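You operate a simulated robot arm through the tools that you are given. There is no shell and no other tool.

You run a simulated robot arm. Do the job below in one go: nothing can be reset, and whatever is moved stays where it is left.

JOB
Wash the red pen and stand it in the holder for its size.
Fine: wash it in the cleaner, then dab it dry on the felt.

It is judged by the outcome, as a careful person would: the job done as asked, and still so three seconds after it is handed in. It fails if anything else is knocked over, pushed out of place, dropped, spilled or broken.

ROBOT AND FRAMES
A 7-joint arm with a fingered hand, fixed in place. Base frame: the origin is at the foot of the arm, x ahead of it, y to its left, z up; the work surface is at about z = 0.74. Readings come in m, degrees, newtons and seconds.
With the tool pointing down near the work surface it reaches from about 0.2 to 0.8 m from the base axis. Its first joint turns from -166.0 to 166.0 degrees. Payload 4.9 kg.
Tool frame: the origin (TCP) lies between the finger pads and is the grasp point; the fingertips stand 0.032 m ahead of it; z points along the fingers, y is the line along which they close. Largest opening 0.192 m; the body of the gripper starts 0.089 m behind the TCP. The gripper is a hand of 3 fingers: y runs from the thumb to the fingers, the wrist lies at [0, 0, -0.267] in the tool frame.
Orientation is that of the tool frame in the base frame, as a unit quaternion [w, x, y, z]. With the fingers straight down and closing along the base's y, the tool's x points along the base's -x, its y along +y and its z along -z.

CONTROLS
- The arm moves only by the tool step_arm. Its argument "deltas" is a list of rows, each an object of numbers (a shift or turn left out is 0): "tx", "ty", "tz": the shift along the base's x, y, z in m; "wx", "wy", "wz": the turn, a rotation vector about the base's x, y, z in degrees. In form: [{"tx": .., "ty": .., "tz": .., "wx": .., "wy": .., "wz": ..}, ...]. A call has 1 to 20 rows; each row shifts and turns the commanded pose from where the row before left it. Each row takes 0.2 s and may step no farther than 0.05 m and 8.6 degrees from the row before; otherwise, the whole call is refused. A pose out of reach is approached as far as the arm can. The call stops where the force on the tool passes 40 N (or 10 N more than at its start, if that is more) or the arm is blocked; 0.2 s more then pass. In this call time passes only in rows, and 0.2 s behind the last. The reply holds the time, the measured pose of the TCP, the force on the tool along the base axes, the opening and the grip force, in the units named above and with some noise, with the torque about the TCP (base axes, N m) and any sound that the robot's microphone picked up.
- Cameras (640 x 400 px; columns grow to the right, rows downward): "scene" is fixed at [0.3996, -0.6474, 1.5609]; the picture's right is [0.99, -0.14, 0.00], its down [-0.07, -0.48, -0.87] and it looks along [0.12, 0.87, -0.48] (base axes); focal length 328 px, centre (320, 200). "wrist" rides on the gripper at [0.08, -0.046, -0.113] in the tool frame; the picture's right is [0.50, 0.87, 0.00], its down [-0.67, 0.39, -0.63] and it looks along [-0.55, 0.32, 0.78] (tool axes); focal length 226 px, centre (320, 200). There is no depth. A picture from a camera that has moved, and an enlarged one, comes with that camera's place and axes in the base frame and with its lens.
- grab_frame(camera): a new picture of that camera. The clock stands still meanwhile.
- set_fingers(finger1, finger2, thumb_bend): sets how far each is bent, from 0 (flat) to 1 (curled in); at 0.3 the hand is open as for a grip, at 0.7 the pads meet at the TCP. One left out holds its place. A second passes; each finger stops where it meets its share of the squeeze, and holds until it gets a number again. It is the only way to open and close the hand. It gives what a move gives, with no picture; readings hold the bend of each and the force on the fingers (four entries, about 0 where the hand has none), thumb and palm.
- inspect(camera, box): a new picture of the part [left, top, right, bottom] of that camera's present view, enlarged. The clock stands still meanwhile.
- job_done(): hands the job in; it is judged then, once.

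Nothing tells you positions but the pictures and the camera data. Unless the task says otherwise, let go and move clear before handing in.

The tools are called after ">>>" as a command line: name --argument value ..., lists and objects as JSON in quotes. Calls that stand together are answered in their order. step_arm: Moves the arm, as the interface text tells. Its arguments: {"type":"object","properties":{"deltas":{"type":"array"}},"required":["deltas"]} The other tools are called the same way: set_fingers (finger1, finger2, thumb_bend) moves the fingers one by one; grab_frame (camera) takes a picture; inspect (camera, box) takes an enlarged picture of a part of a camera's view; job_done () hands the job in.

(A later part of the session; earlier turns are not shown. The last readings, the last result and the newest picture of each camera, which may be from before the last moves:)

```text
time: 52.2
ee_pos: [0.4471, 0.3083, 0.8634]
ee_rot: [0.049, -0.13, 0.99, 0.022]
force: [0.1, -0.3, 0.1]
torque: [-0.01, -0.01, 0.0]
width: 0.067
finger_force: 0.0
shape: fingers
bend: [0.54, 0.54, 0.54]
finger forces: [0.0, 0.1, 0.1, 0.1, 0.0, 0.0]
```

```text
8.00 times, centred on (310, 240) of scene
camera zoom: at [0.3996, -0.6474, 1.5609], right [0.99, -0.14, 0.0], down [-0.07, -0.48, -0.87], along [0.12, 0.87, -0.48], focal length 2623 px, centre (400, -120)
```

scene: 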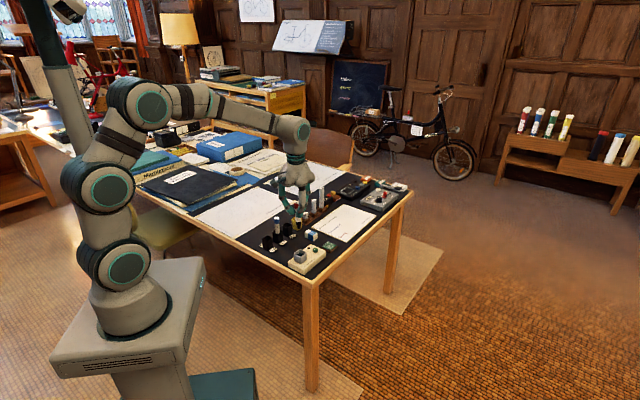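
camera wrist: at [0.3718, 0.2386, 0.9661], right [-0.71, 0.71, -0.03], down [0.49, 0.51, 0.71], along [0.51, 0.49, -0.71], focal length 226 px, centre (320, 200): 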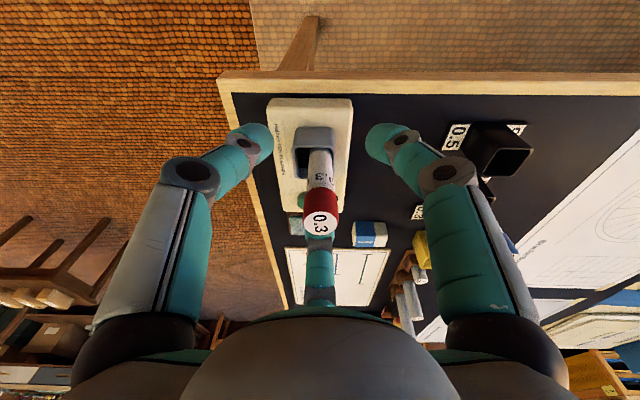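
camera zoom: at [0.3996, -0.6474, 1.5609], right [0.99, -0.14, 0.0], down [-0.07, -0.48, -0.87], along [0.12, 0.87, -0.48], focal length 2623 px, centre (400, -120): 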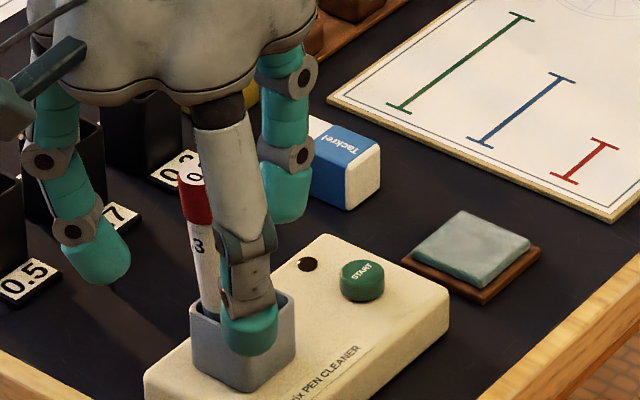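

The pen is centred in the hand. I'll close the grip in stages.

>>> set_fingers --finger1 0.62 --finger2 0.62 --thumb_bend 0.62

>>> set_fingers --finger1 0.73 --finger2 0.73 --thumb_bend 0.73

>>> inspect --camera "wrist" --box '[270, 110, 370, 240]'

>>> inspect --camera "scene" --box '[280, 215, 340, 265]'

```text
time: 53.2
ee_pos: [0.4471, 0.307, 0.8622]
ee_rot: [0.049, -0.13, 0.99, 0.021]
force: [-0.4, 0.8, -0.3]
torque: [-0.03, 0.03, 0.01]
width: 0.0345
finger_force: 0.0
shape: fingers
bend: [0.62, 0.62, 0.62]
finger forces: [0.0, 0.0, 0.0, 0.0, 0.0, 0.0]
```

```text
time: 54.2
ee_pos: [0.4462, 0.3079, 0.8634]
ee_rot: [0.048, -0.13, 0.99, 0.021]
force: [0.2, 0.2, 0.2]
torque: [-0.03, -0.05, 0.0]
width: 0.013
finger_force: 13.3
shape: fingers
bend: [0.66, 0.66, 0.68]
finger forces: [8.5, 8.4, 0.0, 0.1, 10.0, 0.0]
```

```text
3.08 times, centred on (320, 175) of wrist
camera zoom: at [0.3717, 0.2385, 0.9663], right [-0.71, 0.71, -0.03], down [0.49, 0.51, 0.71], along [0.51, 0.49, -0.71], focal length 696 px, centre (320, 277)
```

zoom: 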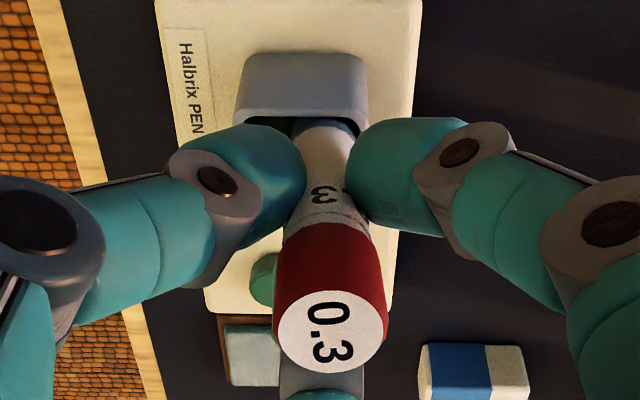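

```text
8.00 times, centred on (310, 240) of scene
camera zoom: at [0.3996, -0.6474, 1.5609], right [0.99, -0.14, 0.0], down [-0.07, -0.48, -0.87], along [0.12, 0.87, -0.48], focal length 2623 px, centre (400, -120)
```

zoom: 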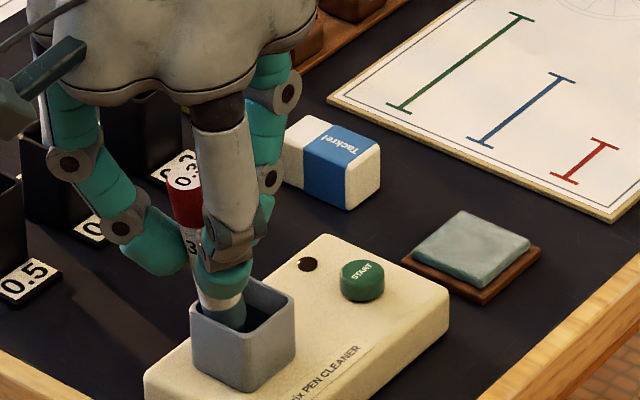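

Gripped firmly. I'll lift slowly along the pen's axis out of the tank.

>>> step_arm --deltas '[{"tz": 0.005}, {"tx": -0.0005, "ty": -0.0003, "tz": 0.01}, {"tx": -0.0005, "ty": -0.0003, "tz": 0.01}, {"tx": -0.001, "ty": -0.0005, "tz": 0.015}, {"tz": 0.015}, {"tz": 0}]'

>>> inspect --camera "scene" --box '[280, 215, 340, 265]'

```text
time: 55.6
ee_pos: [0.4413, 0.3068, 0.9193]
ee_rot: [0.049, -0.13, 0.99, 0.02]
force: [-0.3, -0.4, -0.1]
torque: [-0.02, 0.02, 0.02]
width: 0.0127
finger_force: 13.4
shape: fingers
bend: [0.66, 0.66, 0.68]
finger forces: [8.7, 8.5, 0.0, 0.0, 9.8, 0.0]
```

```text
8.00 times, centred on (310, 240) of scene
camera zoom: at [0.3996, -0.6474, 1.5609], right [0.99, -0.14, 0.0], down [-0.07, -0.48, -0.87], along [0.12, 0.87, -0.48], focal length 2623 px, centre (400, -120)
```

zoom: 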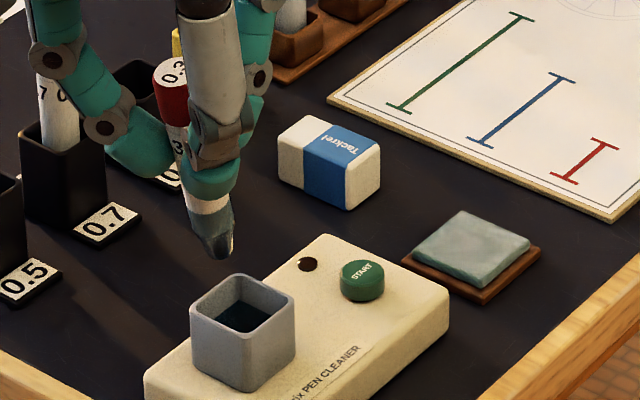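

The nib came out wet and washed. I'll raise it higher, level the hand again and measure the pen's angle in the grip.

>>> step_arm --deltas '[{"tz": 0.02}, {"tz": 0.02}, {"tz": 0.02}, {"tz": 0.01, "wx": -1.6, "wy": 2.6}, {"wx": -1.5, "wy": 2.56}, {"tz": 0}, {"tz": 0}]'

>>> inspect --camera "scene" --box '[275, 190, 335, 240]'

>>> inspect --camera "wrist" --box '[270, 110, 370, 240]'

>>> inspect --camera "wrist" --box '[295, 120, 345, 165]'

```text
time: 57.2
ee_pos: [0.4443, 0.3075, 0.988]
ee_rot: [0.0, -0.13, 0.991, 0.0]
force: [0.7, -0.3, -0.1]
torque: [0.0, -0.02, -0.02]
width: 0.0126
finger_force: 12.9
shape: fingers
bend: [0.66, 0.66, 0.69]
finger forces: [8.7, 8.5, 0.0, 0.0, 9.6, 0.1]
```

```text
8.00 times, centred on (305, 215) of scene
camera zoom: at [0.3996, -0.6474, 1.5609], right [0.99, -0.14, 0.0], down [-0.07, -0.48, -0.87], along [0.12, 0.87, -0.48], focal length 2623 px, centre (440, 80)
```

zoom: 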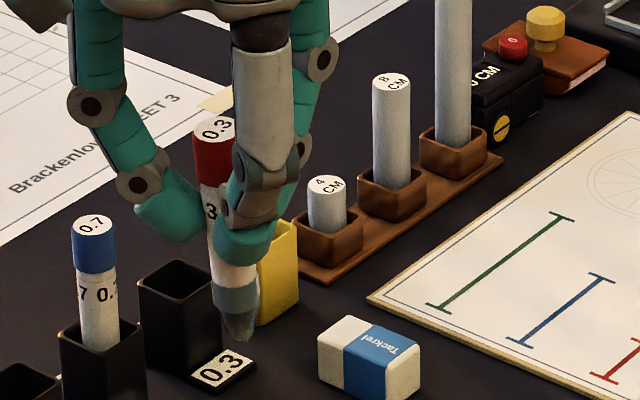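

```text
3.08 times, centred on (320, 175) of wrist
camera zoom: at [0.379, 0.2436, 1.1014], right [-0.71, 0.71, 0.0], down [0.55, 0.55, 0.63], along [0.45, 0.45, -0.78], focal length 696 px, centre (320, 277)
```

zoom: 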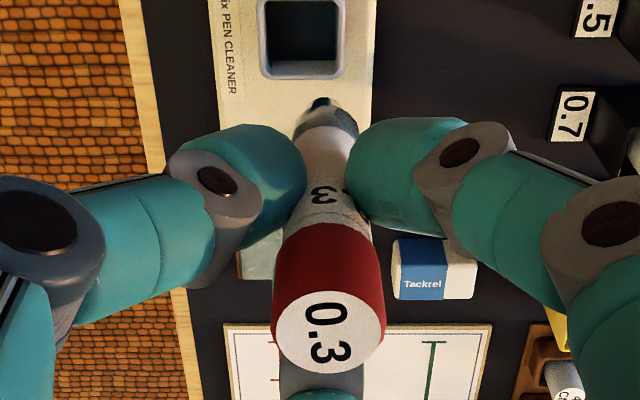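

```text
8.89 times, centred on (320, 142) of wrist
camera zoom: at [0.379, 0.2436, 1.1014], right [-0.71, 0.71, 0.0], down [0.55, 0.55, 0.63], along [0.45, 0.45, -0.78], focal length 2009 px, centre (320, 711)
```

zoom: 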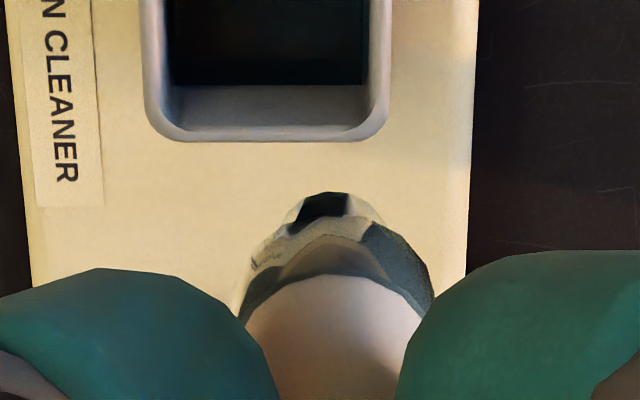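

The pen leans about 4.5° in the grip, nib toward +h. I'll tilt the hand to make the pen upright and carry it over the felt at about (0.584, 0.410).

>>> step_arm --deltas '[{"wx": -1.6, "wy": 1.58}, {"wx": -1.6, "wy": 1.59}, {"tx": 0.012, "ty": 0.009}, {"tx": 0.024, "ty": 0.017}, {"tx": 0.024, "ty": 0.017}, {"tx": 0.024, "ty": 0.017}, {"tx": 0.024, "ty": 0.017}, {"tx": 0.022, "ty": 0.016}, {"tx": 0.0127, "ty": 0.0088}, {"tz": 0}, {"tz": 0}]'

>>> inspect --camera "scene" --box '[295, 180, 365, 250]'

>>> inspect --camera "wrist" --box '[260, 80, 370, 240]'

```text
time: 59.6
ee_pos: [0.5862, 0.4107, 0.9886]
ee_rot: [-0.031, -0.13, 0.991, -0.024]
force: [0.9, 0.4, -0.3]
torque: [-0.01, 0.02, 0.03]
width: 0.0126
finger_force: 13.1
shape: fingers
bend: [0.66, 0.66, 0.69]
finger forces: [8.7, 8.6, 0.1, 0.0, 9.4, 0.0]
```

```text
5.71 times, centred on (330, 215) of scene
camera zoom: at [0.3996, -0.6474, 1.5609], right [0.99, -0.14, 0.0], down [-0.07, -0.48, -0.87], along [0.12, 0.87, -0.48], focal length 1874 px, centre (263, 114)
```

zoom: 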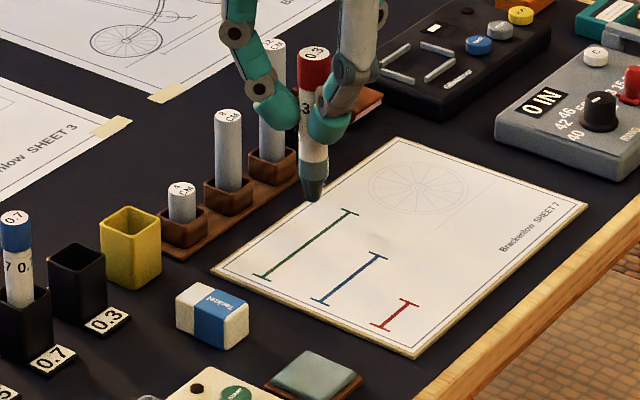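

```text
2.50 times, centred on (315, 160) of wrist
camera zoom: at [0.527, 0.3527, 1.1085], right [-0.71, 0.71, 0.0], down [0.58, 0.58, 0.57], along [0.4, 0.4, -0.82], focal length 565 px, centre (332, 300)
```

zoom: 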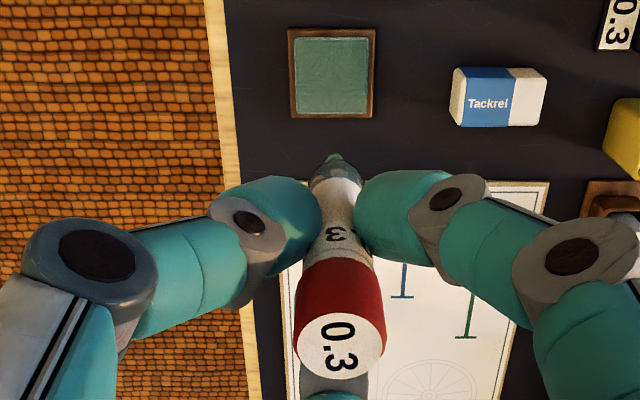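

The pen is now upright and its nib is directly over the felt centre. I'll lower toward the felt.

>>> step_arm --deltas '[{"tz": -0.015}, {"tz": -0.025}, {"tz": -0.025}, {"tz": -0.025}, {"tz": -0.015}, {"tz": -0.01}, {"tz": 0}]'

>>> inspect --camera "scene" --box '[305, 205, 355, 250]'

>>> inspect --camera "wrist" --box '[270, 80, 370, 200]'

```text
time: 61.2
ee_pos: [0.5874, 0.4082, 0.8717]
ee_rot: [-0.031, -0.13, 0.991, -0.024]
force: [0.1, -0.7, -0.5]
torque: [0.02, -0.03, 0.02]
width: 0.0128
finger_force: 13.0
shape: fingers
bend: [0.66, 0.66, 0.69]
finger forces: [8.6, 8.6, 0.1, 0.0, 9.5, 0.1]
```

```text
8.89 times, centred on (330, 228) of scene
camera zoom: at [0.3996, -0.6474, 1.5609], right [0.99, -0.14, 0.0], down [-0.07, -0.48, -0.87], along [0.12, 0.87, -0.48], focal length 2914 px, centre (231, -44)
```

zoom: 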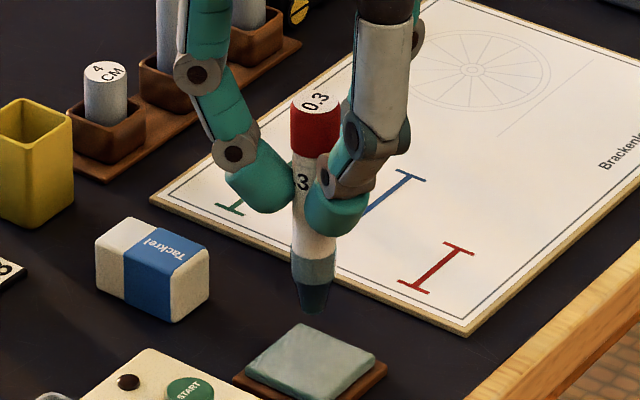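

```text
3.33 times, centred on (320, 140) of wrist
camera zoom: at [0.5301, 0.351, 0.9916], right [-0.71, 0.71, 0.0], down [0.58, 0.58, 0.57], along [0.4, 0.4, -0.82], focal length 754 px, centre (320, 400)
```

zoom: 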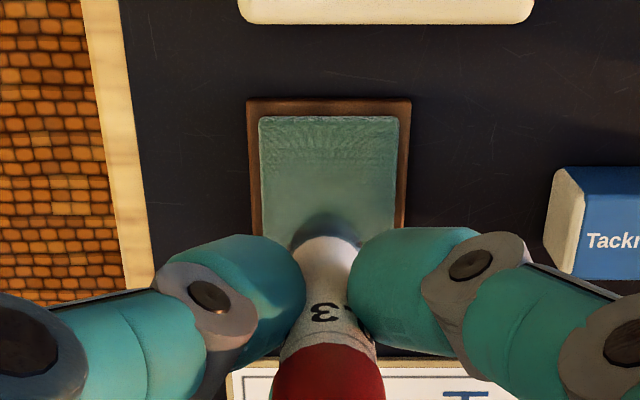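

>>> step_arm --deltas '[{"tz": -0.007}, {"tz": -0.005}, {"tz": 0}]'

```text
time: 62.0
ee_pos: [0.5876, 0.4089, 0.8606]
ee_rot: [-0.031, -0.131, 0.991, -0.024]
force: [0.3, -0.1, -0.5]
torque: [0.01, 0.0, 0.02]
width: 0.0127
finger_force: 13.4
shape: fingers
bend: [0.66, 0.66, 0.69]
finger forces: [8.7, 8.6, 0.1, 0.1, 9.5, 0.0]
```

>>> step_arm --deltas '[{"tz": -0.003}, {"tz": 0}]'

>>> inspect --camera "scene" --box '[310, 220, 350, 250]'

```text
time: 62.6
ee_pos: [0.589, 0.4084, 0.8581]
ee_rot: [-0.031, -0.13, 0.991, -0.024]
force: [-0.1, 0.8, 0.4]
torque: [0.0, 0.0, -0.04]
width: 0.0129
finger_force: 12.7
shape: fingers
bend: [0.66, 0.66, 0.69]
finger forces: [8.7, 8.6, 0.0, 0.2, 9.3, 0.0]
```

```text
13.33 times, centred on (330, 235) of scene
camera zoom: at [0.3996, -0.6474, 1.5609], right [0.99, -0.14, 0.0], down [-0.07, -0.48, -0.87], along [0.12, 0.87, -0.48], focal length 4372 px, centre (187, -267)
```

zoom: 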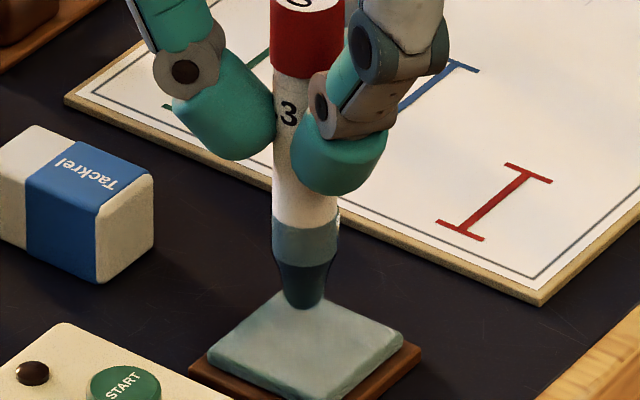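

>>> step_arm --deltas '[{"tz": -0.002}, {"tz": -0.002}, {"tz": 0}]'

>>> inspect --camera "scene" --box '[310, 220, 350, 250]'

>>> inspect --camera "wrist" --box '[270, 80, 370, 200]'

```text
time: 63.4
ee_pos: [0.5878, 0.4078, 0.854]
ee_rot: [-0.031, -0.13, 0.991, -0.024]
force: [-0.2, -0.2, -0.3]
torque: [-0.01, 0.02, -0.01]
width: 0.0128
finger_force: 13.6
shape: fingers
bend: [0.66, 0.66, 0.69]
finger forces: [8.7, 8.6, 0.0, 0.1, 9.3, 0.0]
```

```text
13.33 times, centred on (330, 235) of scene
camera zoom: at [0.3996, -0.6474, 1.5609], right [0.99, -0.14, 0.0], down [-0.07, -0.48, -0.87], along [0.12, 0.87, -0.48], focal length 4372 px, centre (187, -267)
```

zoom: 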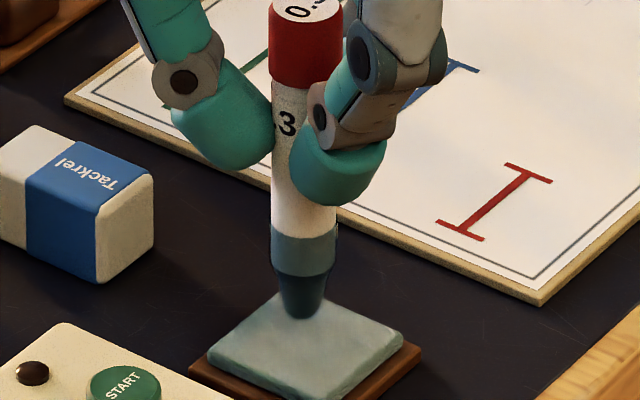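

```text
3.33 times, centred on (320, 140) of wrist
camera zoom: at [0.5284, 0.3519, 0.9735], right [-0.71, 0.71, 0.0], down [0.58, 0.58, 0.57], along [0.4, 0.4, -0.82], focal length 754 px, centre (320, 400)
```

zoom: 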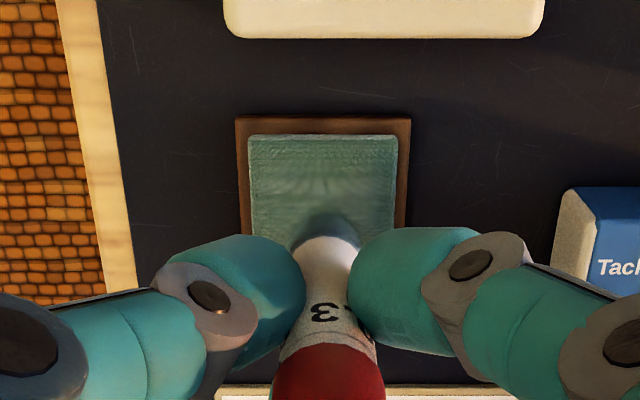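

>>> step_arm --deltas '[{"tz": -0.002}, {"tz": -0.002}, {"tz": 0}]'

```text
time: 64.2
ee_pos: [0.5871, 0.4104, 0.8494]
ee_rot: [-0.031, -0.13, 0.991, -0.025]
force: [0.0, 0.4, 0.2]
torque: [0.01, 0.01, 0.01]
width: 0.0125
finger_force: 13.3
shape: fingers
bend: [0.66, 0.66, 0.69]
finger forces: [8.6, 8.6, 0.0, 0.0, 9.3, 0.0]
```

>>> step_arm --deltas '[{"tz": -0.002}, {"tz": 0}]'

```text
time: 64.8
ee_pos: [0.5858, 0.4091, 0.8473]
ee_rot: [-0.031, -0.131, 0.991, -0.025]
force: [0.4, 0.3, -0.7]
torque: [0.01, -0.01, 0.01]
width: 0.0128
finger_force: 13.5
shape: fingers
bend: [0.66, 0.66, 0.69]
finger forces: [8.7, 8.6, 0.1, 0.1, 9.3, 0.0]
```

>>> step_arm --deltas '[{"tz": -0.002}, {"tz": 0}]'

>>> inspect --camera "scene" --box '[310, 220, 350, 250]'

```text
time: 65.4
ee_pos: [0.5882, 0.4097, 0.8473]
ee_rot: [-0.031, -0.129, 0.991, -0.025]
force: [-0.6, 0.3, 0.5]
torque: [0.0, -0.02, -0.02]
width: 0.0127
finger_force: 13.6
shape: fingers
bend: [0.66, 0.66, 0.69]
finger forces: [8.6, 8.6, 0.1, 0.0, 9.3, 0.0]
```

```text
13.33 times, centred on (330, 235) of scene
camera zoom: at [0.3996, -0.6474, 1.5609], right [0.99, -0.14, 0.0], down [-0.07, -0.48, -0.87], along [0.12, 0.87, -0.48], focal length 4372 px, centre (187, -267)
```

zoom: 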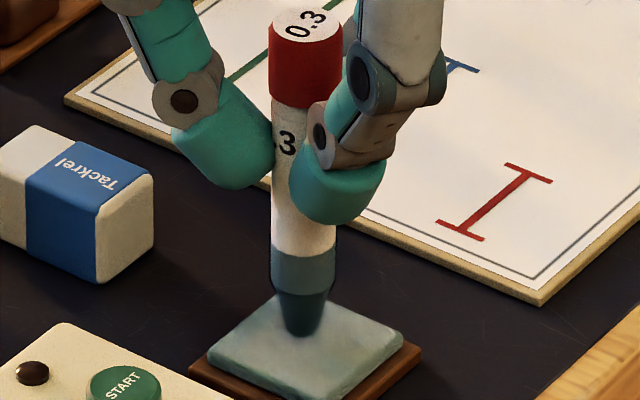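

>>> step_arm --deltas '[{"tz": -0.0015}, {"tz": 0}]'

```text
time: 66.0
ee_pos: [0.5879, 0.4094, 0.8445]
ee_rot: [-0.031, -0.13, 0.991, -0.025]
force: [0.2, -0.4, -0.1]
torque: [0.01, 0.0, -0.01]
width: 0.013
finger_force: 13.5
shape: fingers
bend: [0.66, 0.66, 0.69]
finger forces: [8.6, 8.6, 0.0, 0.1, 9.3, 0.1]
```

>>> step_arm --deltas '[{"tz": -0.0015}, {"tz": 0}]'

```text
time: 66.6
ee_pos: [0.5875, 0.4083, 0.843]
ee_rot: [-0.031, -0.13, 0.991, -0.024]
force: [0.7, -0.5, 0.0]
torque: [0.02, 0.0, -0.01]
width: 0.0125
finger_force: 13.2
shape: fingers
bend: [0.66, 0.66, 0.69]
finger forces: [8.7, 8.7, 0.1, 0.0, 9.2, 0.1]
```

>>> step_arm --deltas '[{"tz": -0.0015}, {"tz": 0}]'

>>> inspect --camera "scene" --box '[310, 220, 350, 250]'

```text
time: 67.2
ee_pos: [0.587, 0.4095, 0.842]
ee_rot: [-0.031, -0.13, 0.991, -0.024]
force: [-0.4, 0.4, 1.8]
torque: [0.02, -0.01, -0.01]
width: 0.0129
finger_force: 13.7
shape: fingers
bend: [0.66, 0.66, 0.69]
finger forces: [9.0, 8.8, 0.2, 0.1, 9.7, 0.1]
```

```text
13.33 times, centred on (330, 235) of scene
camera zoom: at [0.3996, -0.6474, 1.5609], right [0.99, -0.14, 0.0], down [-0.07, -0.48, -0.87], along [0.12, 0.87, -0.48], focal length 4372 px, centre (187, -267)
```

zoom: 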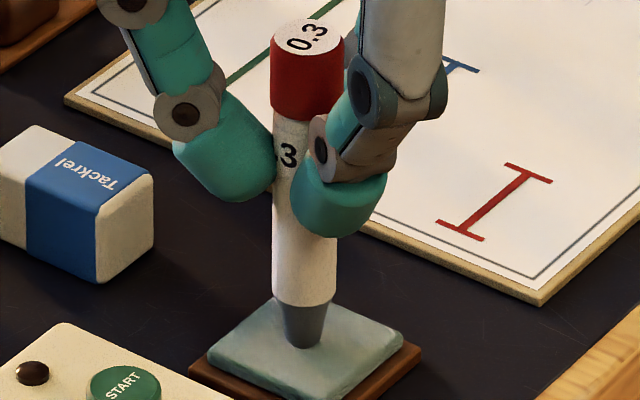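

The nib touched the felt at about 1.8 N and now looks dry and clean. I'll hold briefly, then lift and check.

>>> step_arm --deltas '[{"tz": 0}, {"tz": 0}, {"tz": 0}, {"tz": 0.005}, {"tz": 0.01}, {"tz": 0.02}, {"tz": 0.02}, {"tz": 0}]'

>>> inspect --camera "scene" --box '[305, 200, 355, 250]'

>>> inspect --camera "wrist" --box '[270, 90, 370, 240]'

```text
time: 69.0
ee_pos: [0.587, 0.4087, 0.8961]
ee_rot: [-0.031, -0.13, 0.991, -0.025]
force: [-0.5, 0.3, 0.2]
torque: [0.0, -0.01, 0.03]
width: 0.0128
finger_force: 13.5
shape: fingers
bend: [0.66, 0.66, 0.69]
finger forces: [8.8, 8.7, 0.0, 0.0, 9.5, 0.0]
```

```text
8.00 times, centred on (330, 225) of scene
camera zoom: at [0.3996, -0.6474, 1.5609], right [0.99, -0.14, 0.0], down [-0.07, -0.48, -0.87], along [0.12, 0.87, -0.48], focal length 2623 px, centre (240, 0)
```

zoom: 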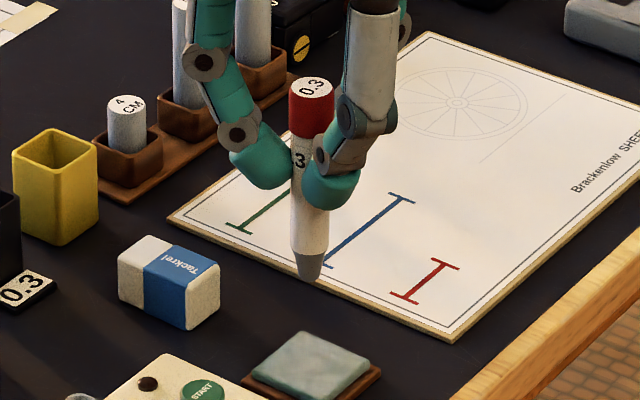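

```text
2.67 times, centred on (320, 165) of wrist
camera zoom: at [0.5279, 0.3521, 1.0159], right [-0.71, 0.71, 0.0], down [0.58, 0.58, 0.57], along [0.4, 0.4, -0.82], focal length 603 px, centre (320, 293)
```

zoom: 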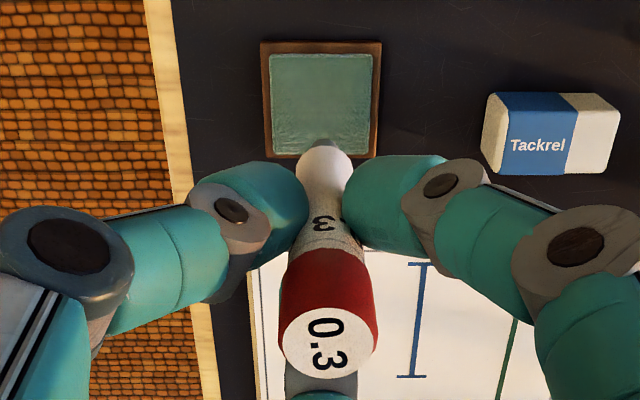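

The pen is washed and dry. The 0.3 holder is at about (0.4255, 0.529), so I'll raise the pen and carry it there.

>>> step_arm --deltas '[{"tz": 0.03}, {"tz": 0.035}, {"tz": 0.03}, {"tx": -0.0125, "ty": 0.0096}, {"tx": -0.025, "ty": 0.0187}, {"tx": -0.025, "ty": 0.0187}, {"tx": -0.025, "ty": 0.0187}, {"tx": -0.025, "ty": 0.0187}, {"tx": -0.025, "ty": 0.0187}, {"tx": -0.02, "ty": 0.0155}, {"tz": 0}, {"tz": 0}]'

>>> inspect --camera "wrist" --box '[270, 60, 370, 240]'

>>> inspect --camera "wrist" --box '[290, 60, 350, 160]'

>>> inspect --camera "scene" --box '[260, 180, 320, 240]'

```text
time: 71.6
ee_pos: [0.4283, 0.5271, 0.994]
ee_rot: [-0.031, -0.131, 0.991, -0.023]
force: [0.0, 0.5, 0.4]
torque: [0.02, 0.0, 0.0]
width: 0.0127
finger_force: 13.5
shape: fingers
bend: [0.66, 0.66, 0.69]
finger forces: [8.7, 8.5, 0.0, 0.0, 9.3, 0.0]
```

```text
2.22 times, centred on (320, 150) of wrist
camera zoom: at [0.3696, 0.4697, 1.1141], right [-0.71, 0.71, 0.0], down [0.58, 0.58, 0.57], along [0.4, 0.4, -0.82], focal length 502 px, centre (320, 311)
```

zoom: 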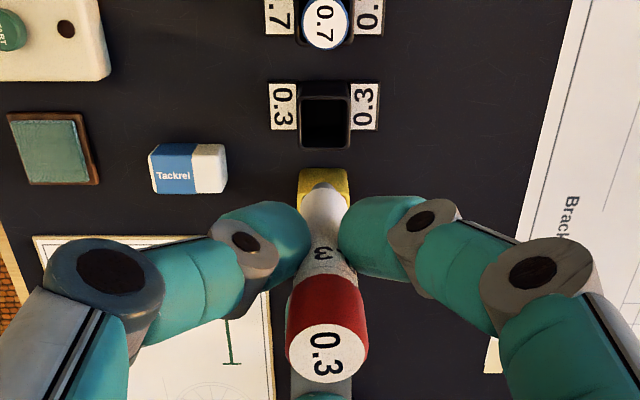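

```text
4.00 times, centred on (320, 110) of wrist
camera zoom: at [0.3696, 0.4697, 1.1141], right [-0.71, 0.71, 0.0], down [0.58, 0.58, 0.57], along [0.4, 0.4, -0.82], focal length 904 px, centre (320, 560)
```

zoom: 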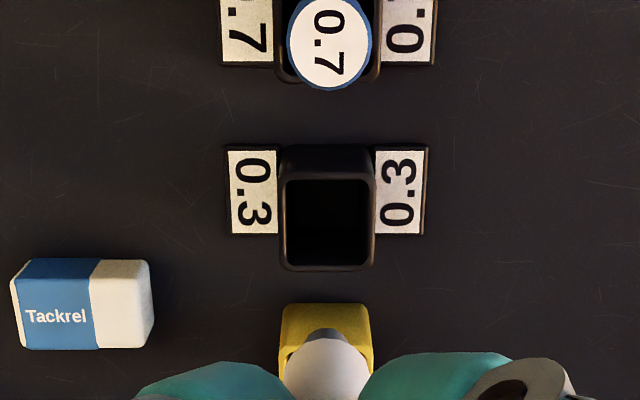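

```text
6.67 times, centred on (290, 210) of scene
camera zoom: at [0.3996, -0.6474, 1.5609], right [0.99, -0.14, 0.0], down [-0.07, -0.48, -0.87], along [0.12, 0.87, -0.48], focal length 2186 px, centre (520, 133)
```

zoom: 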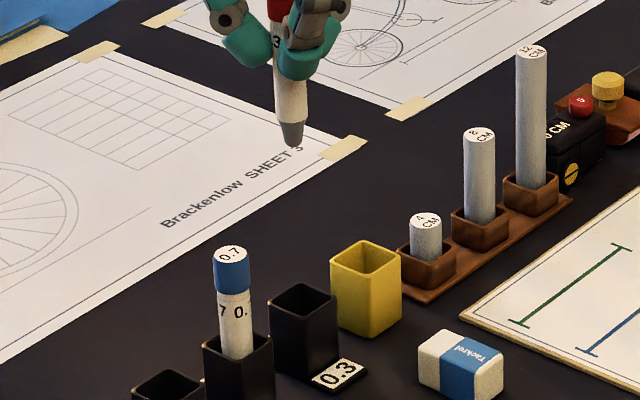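

The pen is nearly over the 0.3 holder. I'll make a tiny angle and position correction, lower to just above the rim, and check again.

>>> step_arm --deltas '[{"wx": 0.85, "wy": -0.85, "ty": 0.0016, "tx": -0.0002}, {"tz": -0.025}, {"tz": -0.025}, {"tz": -0.02}, {"tz": -0.015}, {"tz": 0}, {"tz": 0}]'

>>> inspect --camera "wrist" --box '[280, 80, 360, 240]'

>>> inspect --camera "wrist" --box '[300, 110, 345, 160]'

>>> inspect --camera "scene" --box '[270, 190, 320, 240]'

```text
time: 73.2
ee_pos: [0.4287, 0.5291, 0.9086]
ee_rot: [-0.023, -0.131, 0.991, -0.018]
force: [-0.9, -0.3, 0.4]
torque: [0.01, 0.0, -0.01]
width: 0.0126
finger_force: 13.5
shape: fingers
bend: [0.66, 0.66, 0.69]
finger forces: [8.6, 8.6, 0.1, 0.1, 9.3, 0.0]
```

```text
2.50 times, centred on (320, 160) of wrist
camera zoom: at [0.369, 0.4705, 1.0265], right [-0.71, 0.71, 0.0], down [0.57, 0.57, 0.59], along [0.41, 0.41, -0.81], focal length 565 px, centre (320, 300)
```

zoom: 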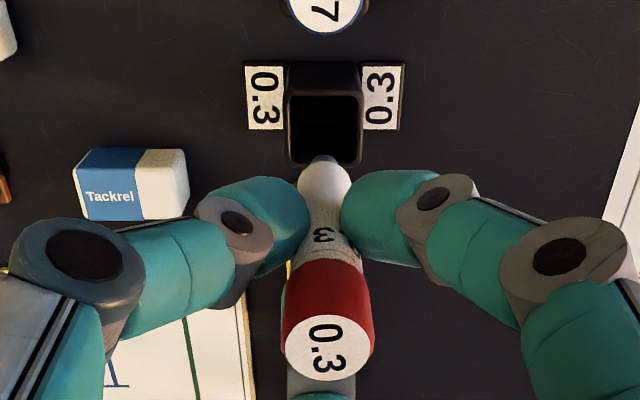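

```text
8.00 times, centred on (322, 135) of wrist
camera zoom: at [0.369, 0.4705, 1.0265], right [-0.71, 0.71, 0.0], down [0.57, 0.57, 0.59], along [0.41, 0.41, -0.81], focal length 1808 px, centre (300, 720)
```

zoom: 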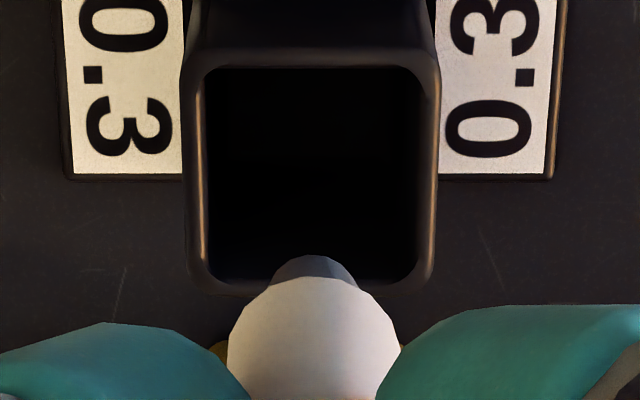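

```text
8.00 times, centred on (295, 215) of scene
camera zoom: at [0.3996, -0.6474, 1.5609], right [0.99, -0.14, 0.0], down [-0.07, -0.48, -0.87], along [0.12, 0.87, -0.48], focal length 2623 px, centre (520, 80)
```

zoom: 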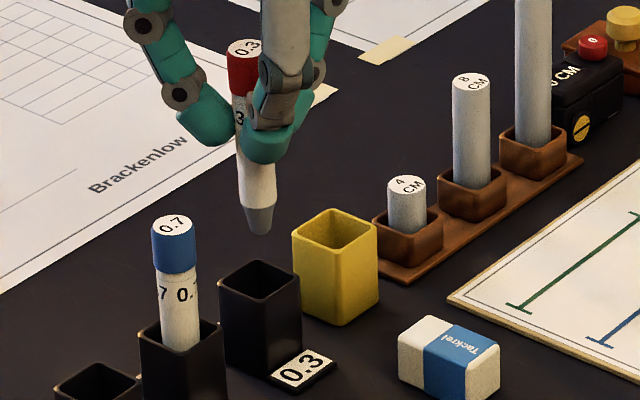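

The pen looks vertical and aligned with the 0.3 holder within a couple of mm. I'll lower slowly until the nib reaches the rim and check.

>>> step_arm --deltas '[{"tx": -0.0005, "ty": -0.0005, "tz": -0.01}, {"tz": -0.01}, {"tz": -0.006}, {"tz": 0}, {"tz": 0}]'

>>> inspect --camera "wrist" --box '[295, 110, 345, 170]'

>>> inspect --camera "scene" --box '[275, 200, 310, 235]'

```text
time: 74.4
ee_pos: [0.4279, 0.5286, 0.8827]
ee_rot: [-0.022, -0.131, 0.991, -0.018]
force: [-1.0, -0.3, 0.9]
torque: [0.02, -0.01, 0.01]
width: 0.0125
finger_force: 13.2
shape: fingers
bend: [0.66, 0.66, 0.69]
finger forces: [8.6, 8.7, 0.0, 0.0, 9.3, 0.0]
```

```text
6.67 times, centred on (320, 140) of wrist
camera zoom: at [0.3686, 0.4701, 0.9998], right [-0.71, 0.71, 0.0], down [0.57, 0.57, 0.59], along [0.41, 0.41, -0.81], focal length 1507 px, centre (320, 600)
```

zoom: 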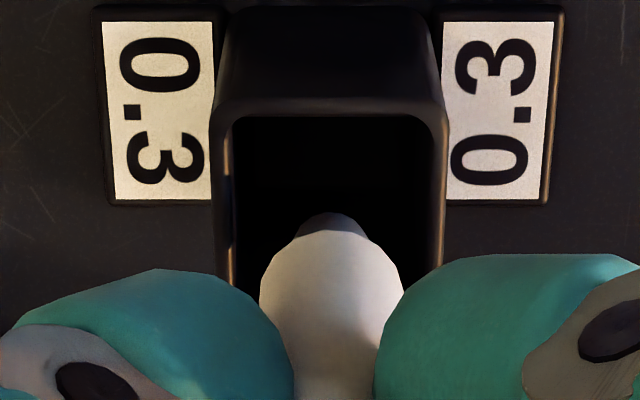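

```text
11.43 times, centred on (292, 218) of scene
camera zoom: at [0.3996, -0.6474, 1.5609], right [0.99, -0.14, 0.0], down [-0.07, -0.48, -0.87], along [0.12, 0.87, -0.48], focal length 3747 px, centre (634, 0)
```

zoom: 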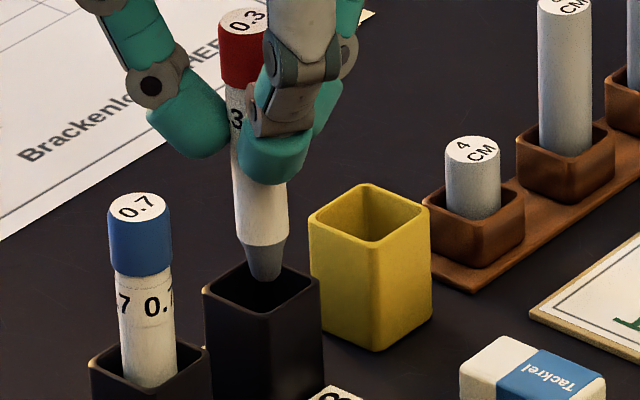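

The nib is centred at the holder's mouth. I'll lower it in, watching the force.

>>> step_arm --deltas '[{"tz": -0.006}, {"tz": -0.006}, {"tz": -0.006}, {"tz": 0}]'

>>> inspect --camera "scene" --box '[275, 200, 310, 235]'

>>> inspect --camera "wrist" --box '[280, 110, 360, 240]'

```text
time: 75.4
ee_pos: [0.4282, 0.5296, 0.8617]
ee_rot: [-0.023, -0.131, 0.991, -0.018]
force: [-0.4, -0.2, 0.4]
torque: [0.02, 0.0, 0.05]
width: 0.0127
finger_force: 13.0
shape: fingers
bend: [0.66, 0.66, 0.69]
finger forces: [8.5, 8.6, 0.1, 0.1, 9.4, 0.0]
```

```text
11.43 times, centred on (292, 218) of scene
camera zoom: at [0.3996, -0.6474, 1.5609], right [0.99, -0.14, 0.0], down [-0.07, -0.48, -0.87], along [0.12, 0.87, -0.48], focal length 3747 px, centre (634, 0)
```

zoom: 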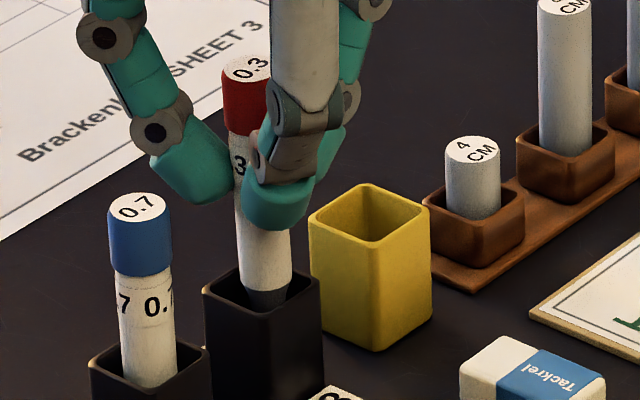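

```text
3.08 times, centred on (320, 175) of wrist
camera zoom: at [0.3688, 0.47, 0.9802], right [-0.71, 0.71, 0.0], down [0.57, 0.57, 0.59], along [0.41, 0.41, -0.81], focal length 696 px, centre (320, 277)
```

zoom: 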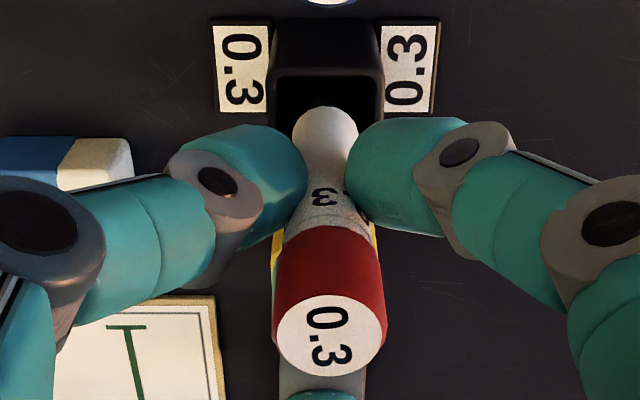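

The pen is entering cleanly. I'll continue down.

>>> step_arm --deltas '[{"tz": -0.005}, {"tz": -0.005}, {"tz": -0.004}, {"tz": 0}]'

>>> inspect --camera "scene" --box '[275, 200, 310, 235]'

```text
time: 76.4
ee_pos: [0.4281, 0.5279, 0.8487]
ee_rot: [-0.024, -0.13, 0.991, -0.019]
force: [0.2, -0.4, 0.1]
torque: [0.04, -0.01, -0.01]
width: 0.0124
finger_force: 13.6
shape: fingers
bend: [0.66, 0.66, 0.69]
finger forces: [8.6, 8.5, 0.1, 0.0, 9.4, 0.1]
```

```text
11.43 times, centred on (292, 218) of scene
camera zoom: at [0.3996, -0.6474, 1.5609], right [0.99, -0.14, 0.0], down [-0.07, -0.48, -0.87], along [0.12, 0.87, -0.48], focal length 3747 px, centre (634, 0)
```

zoom: 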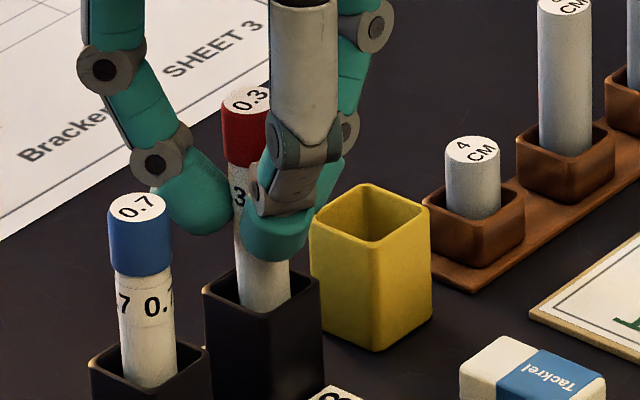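

>>> step_arm --deltas '[{"tz": -0.003}, {"tz": -0.003}, {"tz": 0}]'

```text
time: 77.2
ee_pos: [0.4301, 0.5287, 0.8425]
ee_rot: [-0.022, -0.131, 0.991, -0.018]
force: [0.3, -0.1, 0.1]
torque: [-0.01, 0.01, -0.01]
width: 0.0129
finger_force: 13.5
shape: fingers
bend: [0.66, 0.66, 0.69]
finger forces: [8.6, 8.6, 0.0, 0.1, 9.2, 0.0]
```

>>> step_arm --deltas '[{"tz": -0.002}, {"tz": -0.001}, {"tz": 0}]'

>>> inspect --camera "scene" --box '[275, 200, 310, 235]'

>>> grab_frame --camera "wrist"

```text
time: 78.0
ee_pos: [0.4282, 0.5294, 0.8389]
ee_rot: [-0.023, -0.131, 0.991, -0.018]
force: [-0.1, 0.1, 1.0]
torque: [0.0, 0.02, 0.0]
width: 0.0127
finger_force: 13.6
shape: fingers
bend: [0.66, 0.66, 0.69]
finger forces: [8.6, 8.5, 0.0, 0.0, 9.3, 0.1]
```

```text
11.43 times, centred on (292, 218) of scene
camera zoom: at [0.3996, -0.6474, 1.5609], right [0.99, -0.14, 0.0], down [-0.07, -0.48, -0.87], along [0.12, 0.87, -0.48], focal length 3747 px, centre (634, 0)
```

zoom: 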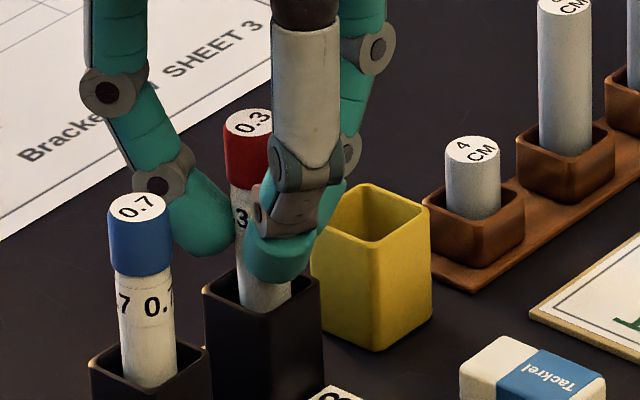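

```text
taken
camera wrist: at [0.3683, 0.4697, 0.9576], right [-0.71, 0.71, 0.0], down [0.57, 0.57, 0.59], along [0.41, 0.41, -0.81], focal length 226 px, centre (320, 200)
```

wrist: 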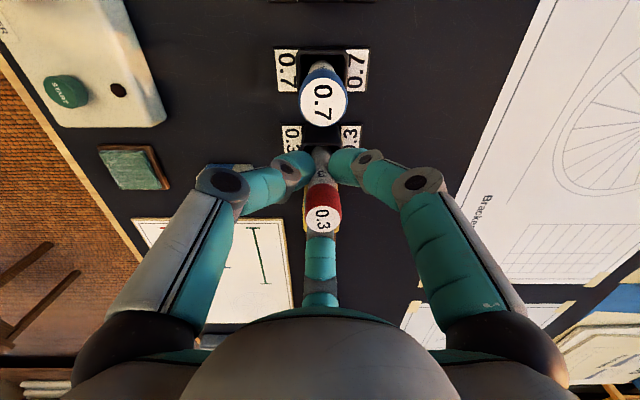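

>>> step_arm --deltas '[{"tz": -0.0015}, {"tz": 0}]'

```text
time: 78.6
ee_pos: [0.4282, 0.5295, 0.8389]
ee_rot: [-0.023, -0.131, 0.991, -0.017]
force: [0.1, -0.4, -0.9]
torque: [0.02, 0.0, -0.02]
width: 0.0125
finger_force: 14.0
shape: fingers
bend: [0.66, 0.66, 0.69]
finger forces: [8.6, 8.6, 0.0, 0.0, 9.3, 0.0]
```

>>> step_arm --deltas '[{"tz": -0.0015}, {"tz": 0}]'

```text
time: 79.2
ee_pos: [0.4284, 0.5301, 0.837]
ee_rot: [-0.023, -0.131, 0.991, -0.019]
force: [0.8, 0.3, 0.0]
torque: [0.01, -0.02, -0.01]
width: 0.0128
finger_force: 12.5
shape: fingers
bend: [0.66, 0.66, 0.69]
finger forces: [8.6, 8.6, 0.0, 0.0, 9.4, 0.0]
```

>>> step_arm --deltas '[{"tz": -0.0015}, {"tz": 0}]'

>>> inspect --camera "scene" --box '[280, 205, 310, 230]'

```text
time: 79.8
ee_pos: [0.4286, 0.5296, 0.8361]
ee_rot: [-0.024, -0.131, 0.991, -0.018]
force: [0.4, -0.4, -0.5]
torque: [0.05, 0.02, 0.0]
width: 0.0129
finger_force: 13.4
shape: fingers
bend: [0.66, 0.66, 0.69]
finger forces: [8.5, 8.7, 0.1, 0.1, 9.3, 0.1]
```

```text
16.00 times, centred on (295, 218) of scene
camera zoom: at [0.3996, -0.6474, 1.5609], right [0.99, -0.14, 0.0], down [-0.07, -0.48, -0.87], along [0.12, 0.87, -0.48], focal length 5246 px, centre (720, -80)
```

zoom: 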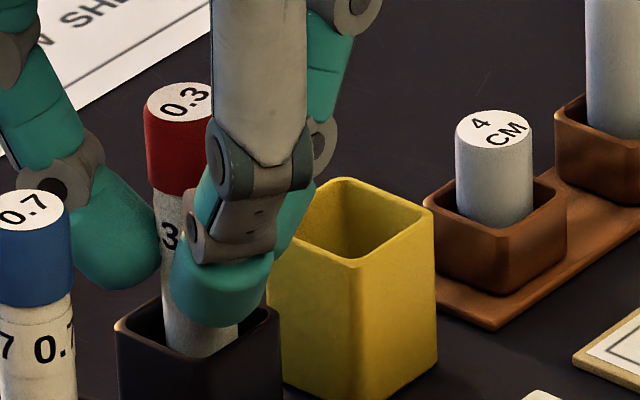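

>>> step_arm --deltas '[{"tz": -0.0015}, {"tz": 0}]'

```text
time: 80.4
ee_pos: [0.4292, 0.5294, 0.8335]
ee_rot: [-0.023, -0.131, 0.991, -0.019]
force: [-0.2, 0.5, 1.4]
torque: [-0.02, -0.02, 0.02]
width: 0.0123
finger_force: 13.6
shape: fingers
bend: [0.66, 0.66, 0.69]
finger forces: [8.9, 8.9, 0.1, 0.1, 9.5, 0.0]
```

The pen's nib has touched the holder floor. I'll release with a small opening.

>>> set_fingers --finger1 0.62 --finger2 0.62 --thumb_bend 0.62

>>> inspect --camera "scene" --box '[275, 200, 310, 235]'

>>> inspect --camera "wrist" --box '[260, 100, 380, 240]'

```text
time: 81.4
ee_pos: [0.4287, 0.5291, 0.8325]
ee_rot: [-0.022, -0.131, 0.991, -0.018]
force: [0.2, -0.1, -0.3]
torque: [-0.01, 0.01, 0.01]
width: 0.0332
finger_force: 0.1
shape: fingers
bend: [0.62, 0.62, 0.62]
finger forces: [0.0, 0.0, 0.0, 0.1, 0.0, 0.0]
```

```text
11.43 times, centred on (292, 218) of scene
camera zoom: at [0.3996, -0.6474, 1.5609], right [0.99, -0.14, 0.0], down [-0.07, -0.48, -0.87], along [0.12, 0.87, -0.48], focal length 3747 px, centre (634, 0)
```

zoom: 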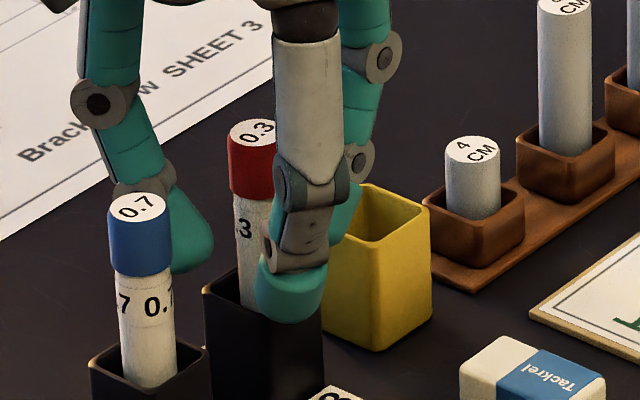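

```text
2.86 times, centred on (320, 170) of wrist
camera zoom: at [0.3682, 0.4703, 0.952], right [-0.71, 0.71, 0.0], down [0.57, 0.57, 0.59], along [0.41, 0.41, -0.81], focal length 646 px, centre (320, 286)
```

zoom: 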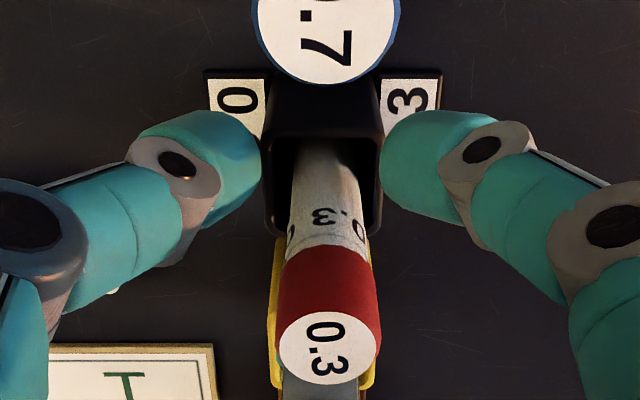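

Released, with the pen standing in the 0.3 holder. I'll rise a little, open wider, then withdraw straight up.

>>> step_arm --deltas '[{"tz": 0.004}, {"tz": 0.006}, {"tz": 0}]'

>>> set_fingers --finger1 0.57 --finger2 0.57 --thumb_bend 0.57

>>> inspect --camera "scene" --box '[275, 195, 310, 230]'

>>> grab_frame --camera "wrist"

```text
time: 82.2
ee_pos: [0.4292, 0.5282, 0.8459]
ee_rot: [-0.023, -0.131, 0.991, -0.018]
force: [-0.1, 0.3, 1.0]
torque: [0.01, -0.01, -0.02]
width: 0.033
finger_force: 0.0
shape: fingers
bend: [0.62, 0.62, 0.62]
finger forces: [0.0, 0.0, 0.0, 0.0, 0.0, 0.0]
```

```text
time: 83.2
ee_pos: [0.4289, 0.53, 0.844]
ee_rot: [-0.023, -0.131, 0.991, -0.018]
force: [-0.1, 1.4, -0.3]
torque: [-0.01, 0.02, -0.04]
width: 0.058
finger_force: 0.1
shape: fingers
bend: [0.56, 0.56, 0.56]
finger forces: [0.0, 0.0, 0.0, 0.0, 0.0, 0.0]
```

```text
11.43 times, centred on (292, 212) of scene
camera zoom: at [0.3996, -0.6474, 1.5609], right [0.99, -0.14, 0.0], down [-0.07, -0.48, -0.87], along [0.12, 0.87, -0.48], focal length 3747 px, centre (634, 57)
```

zoom: 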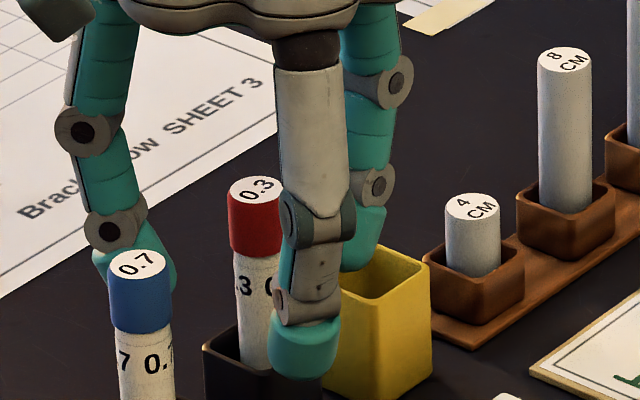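

```text
taken
camera wrist: at [0.369, 0.47, 0.9627], right [-0.71, 0.71, 0.0], down [0.57, 0.57, 0.59], along [0.41, 0.41, -0.81], focal length 226 px, centre (320, 200)
```

wrist: 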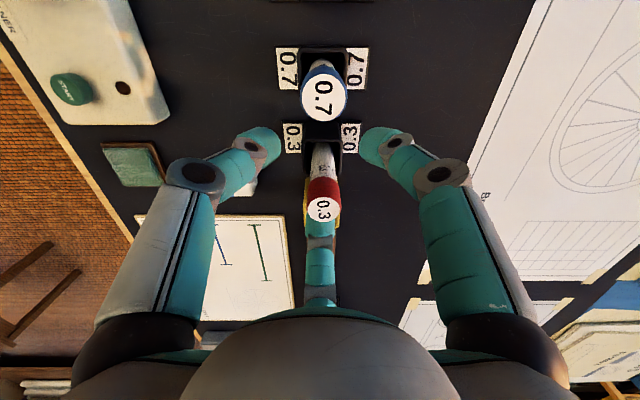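

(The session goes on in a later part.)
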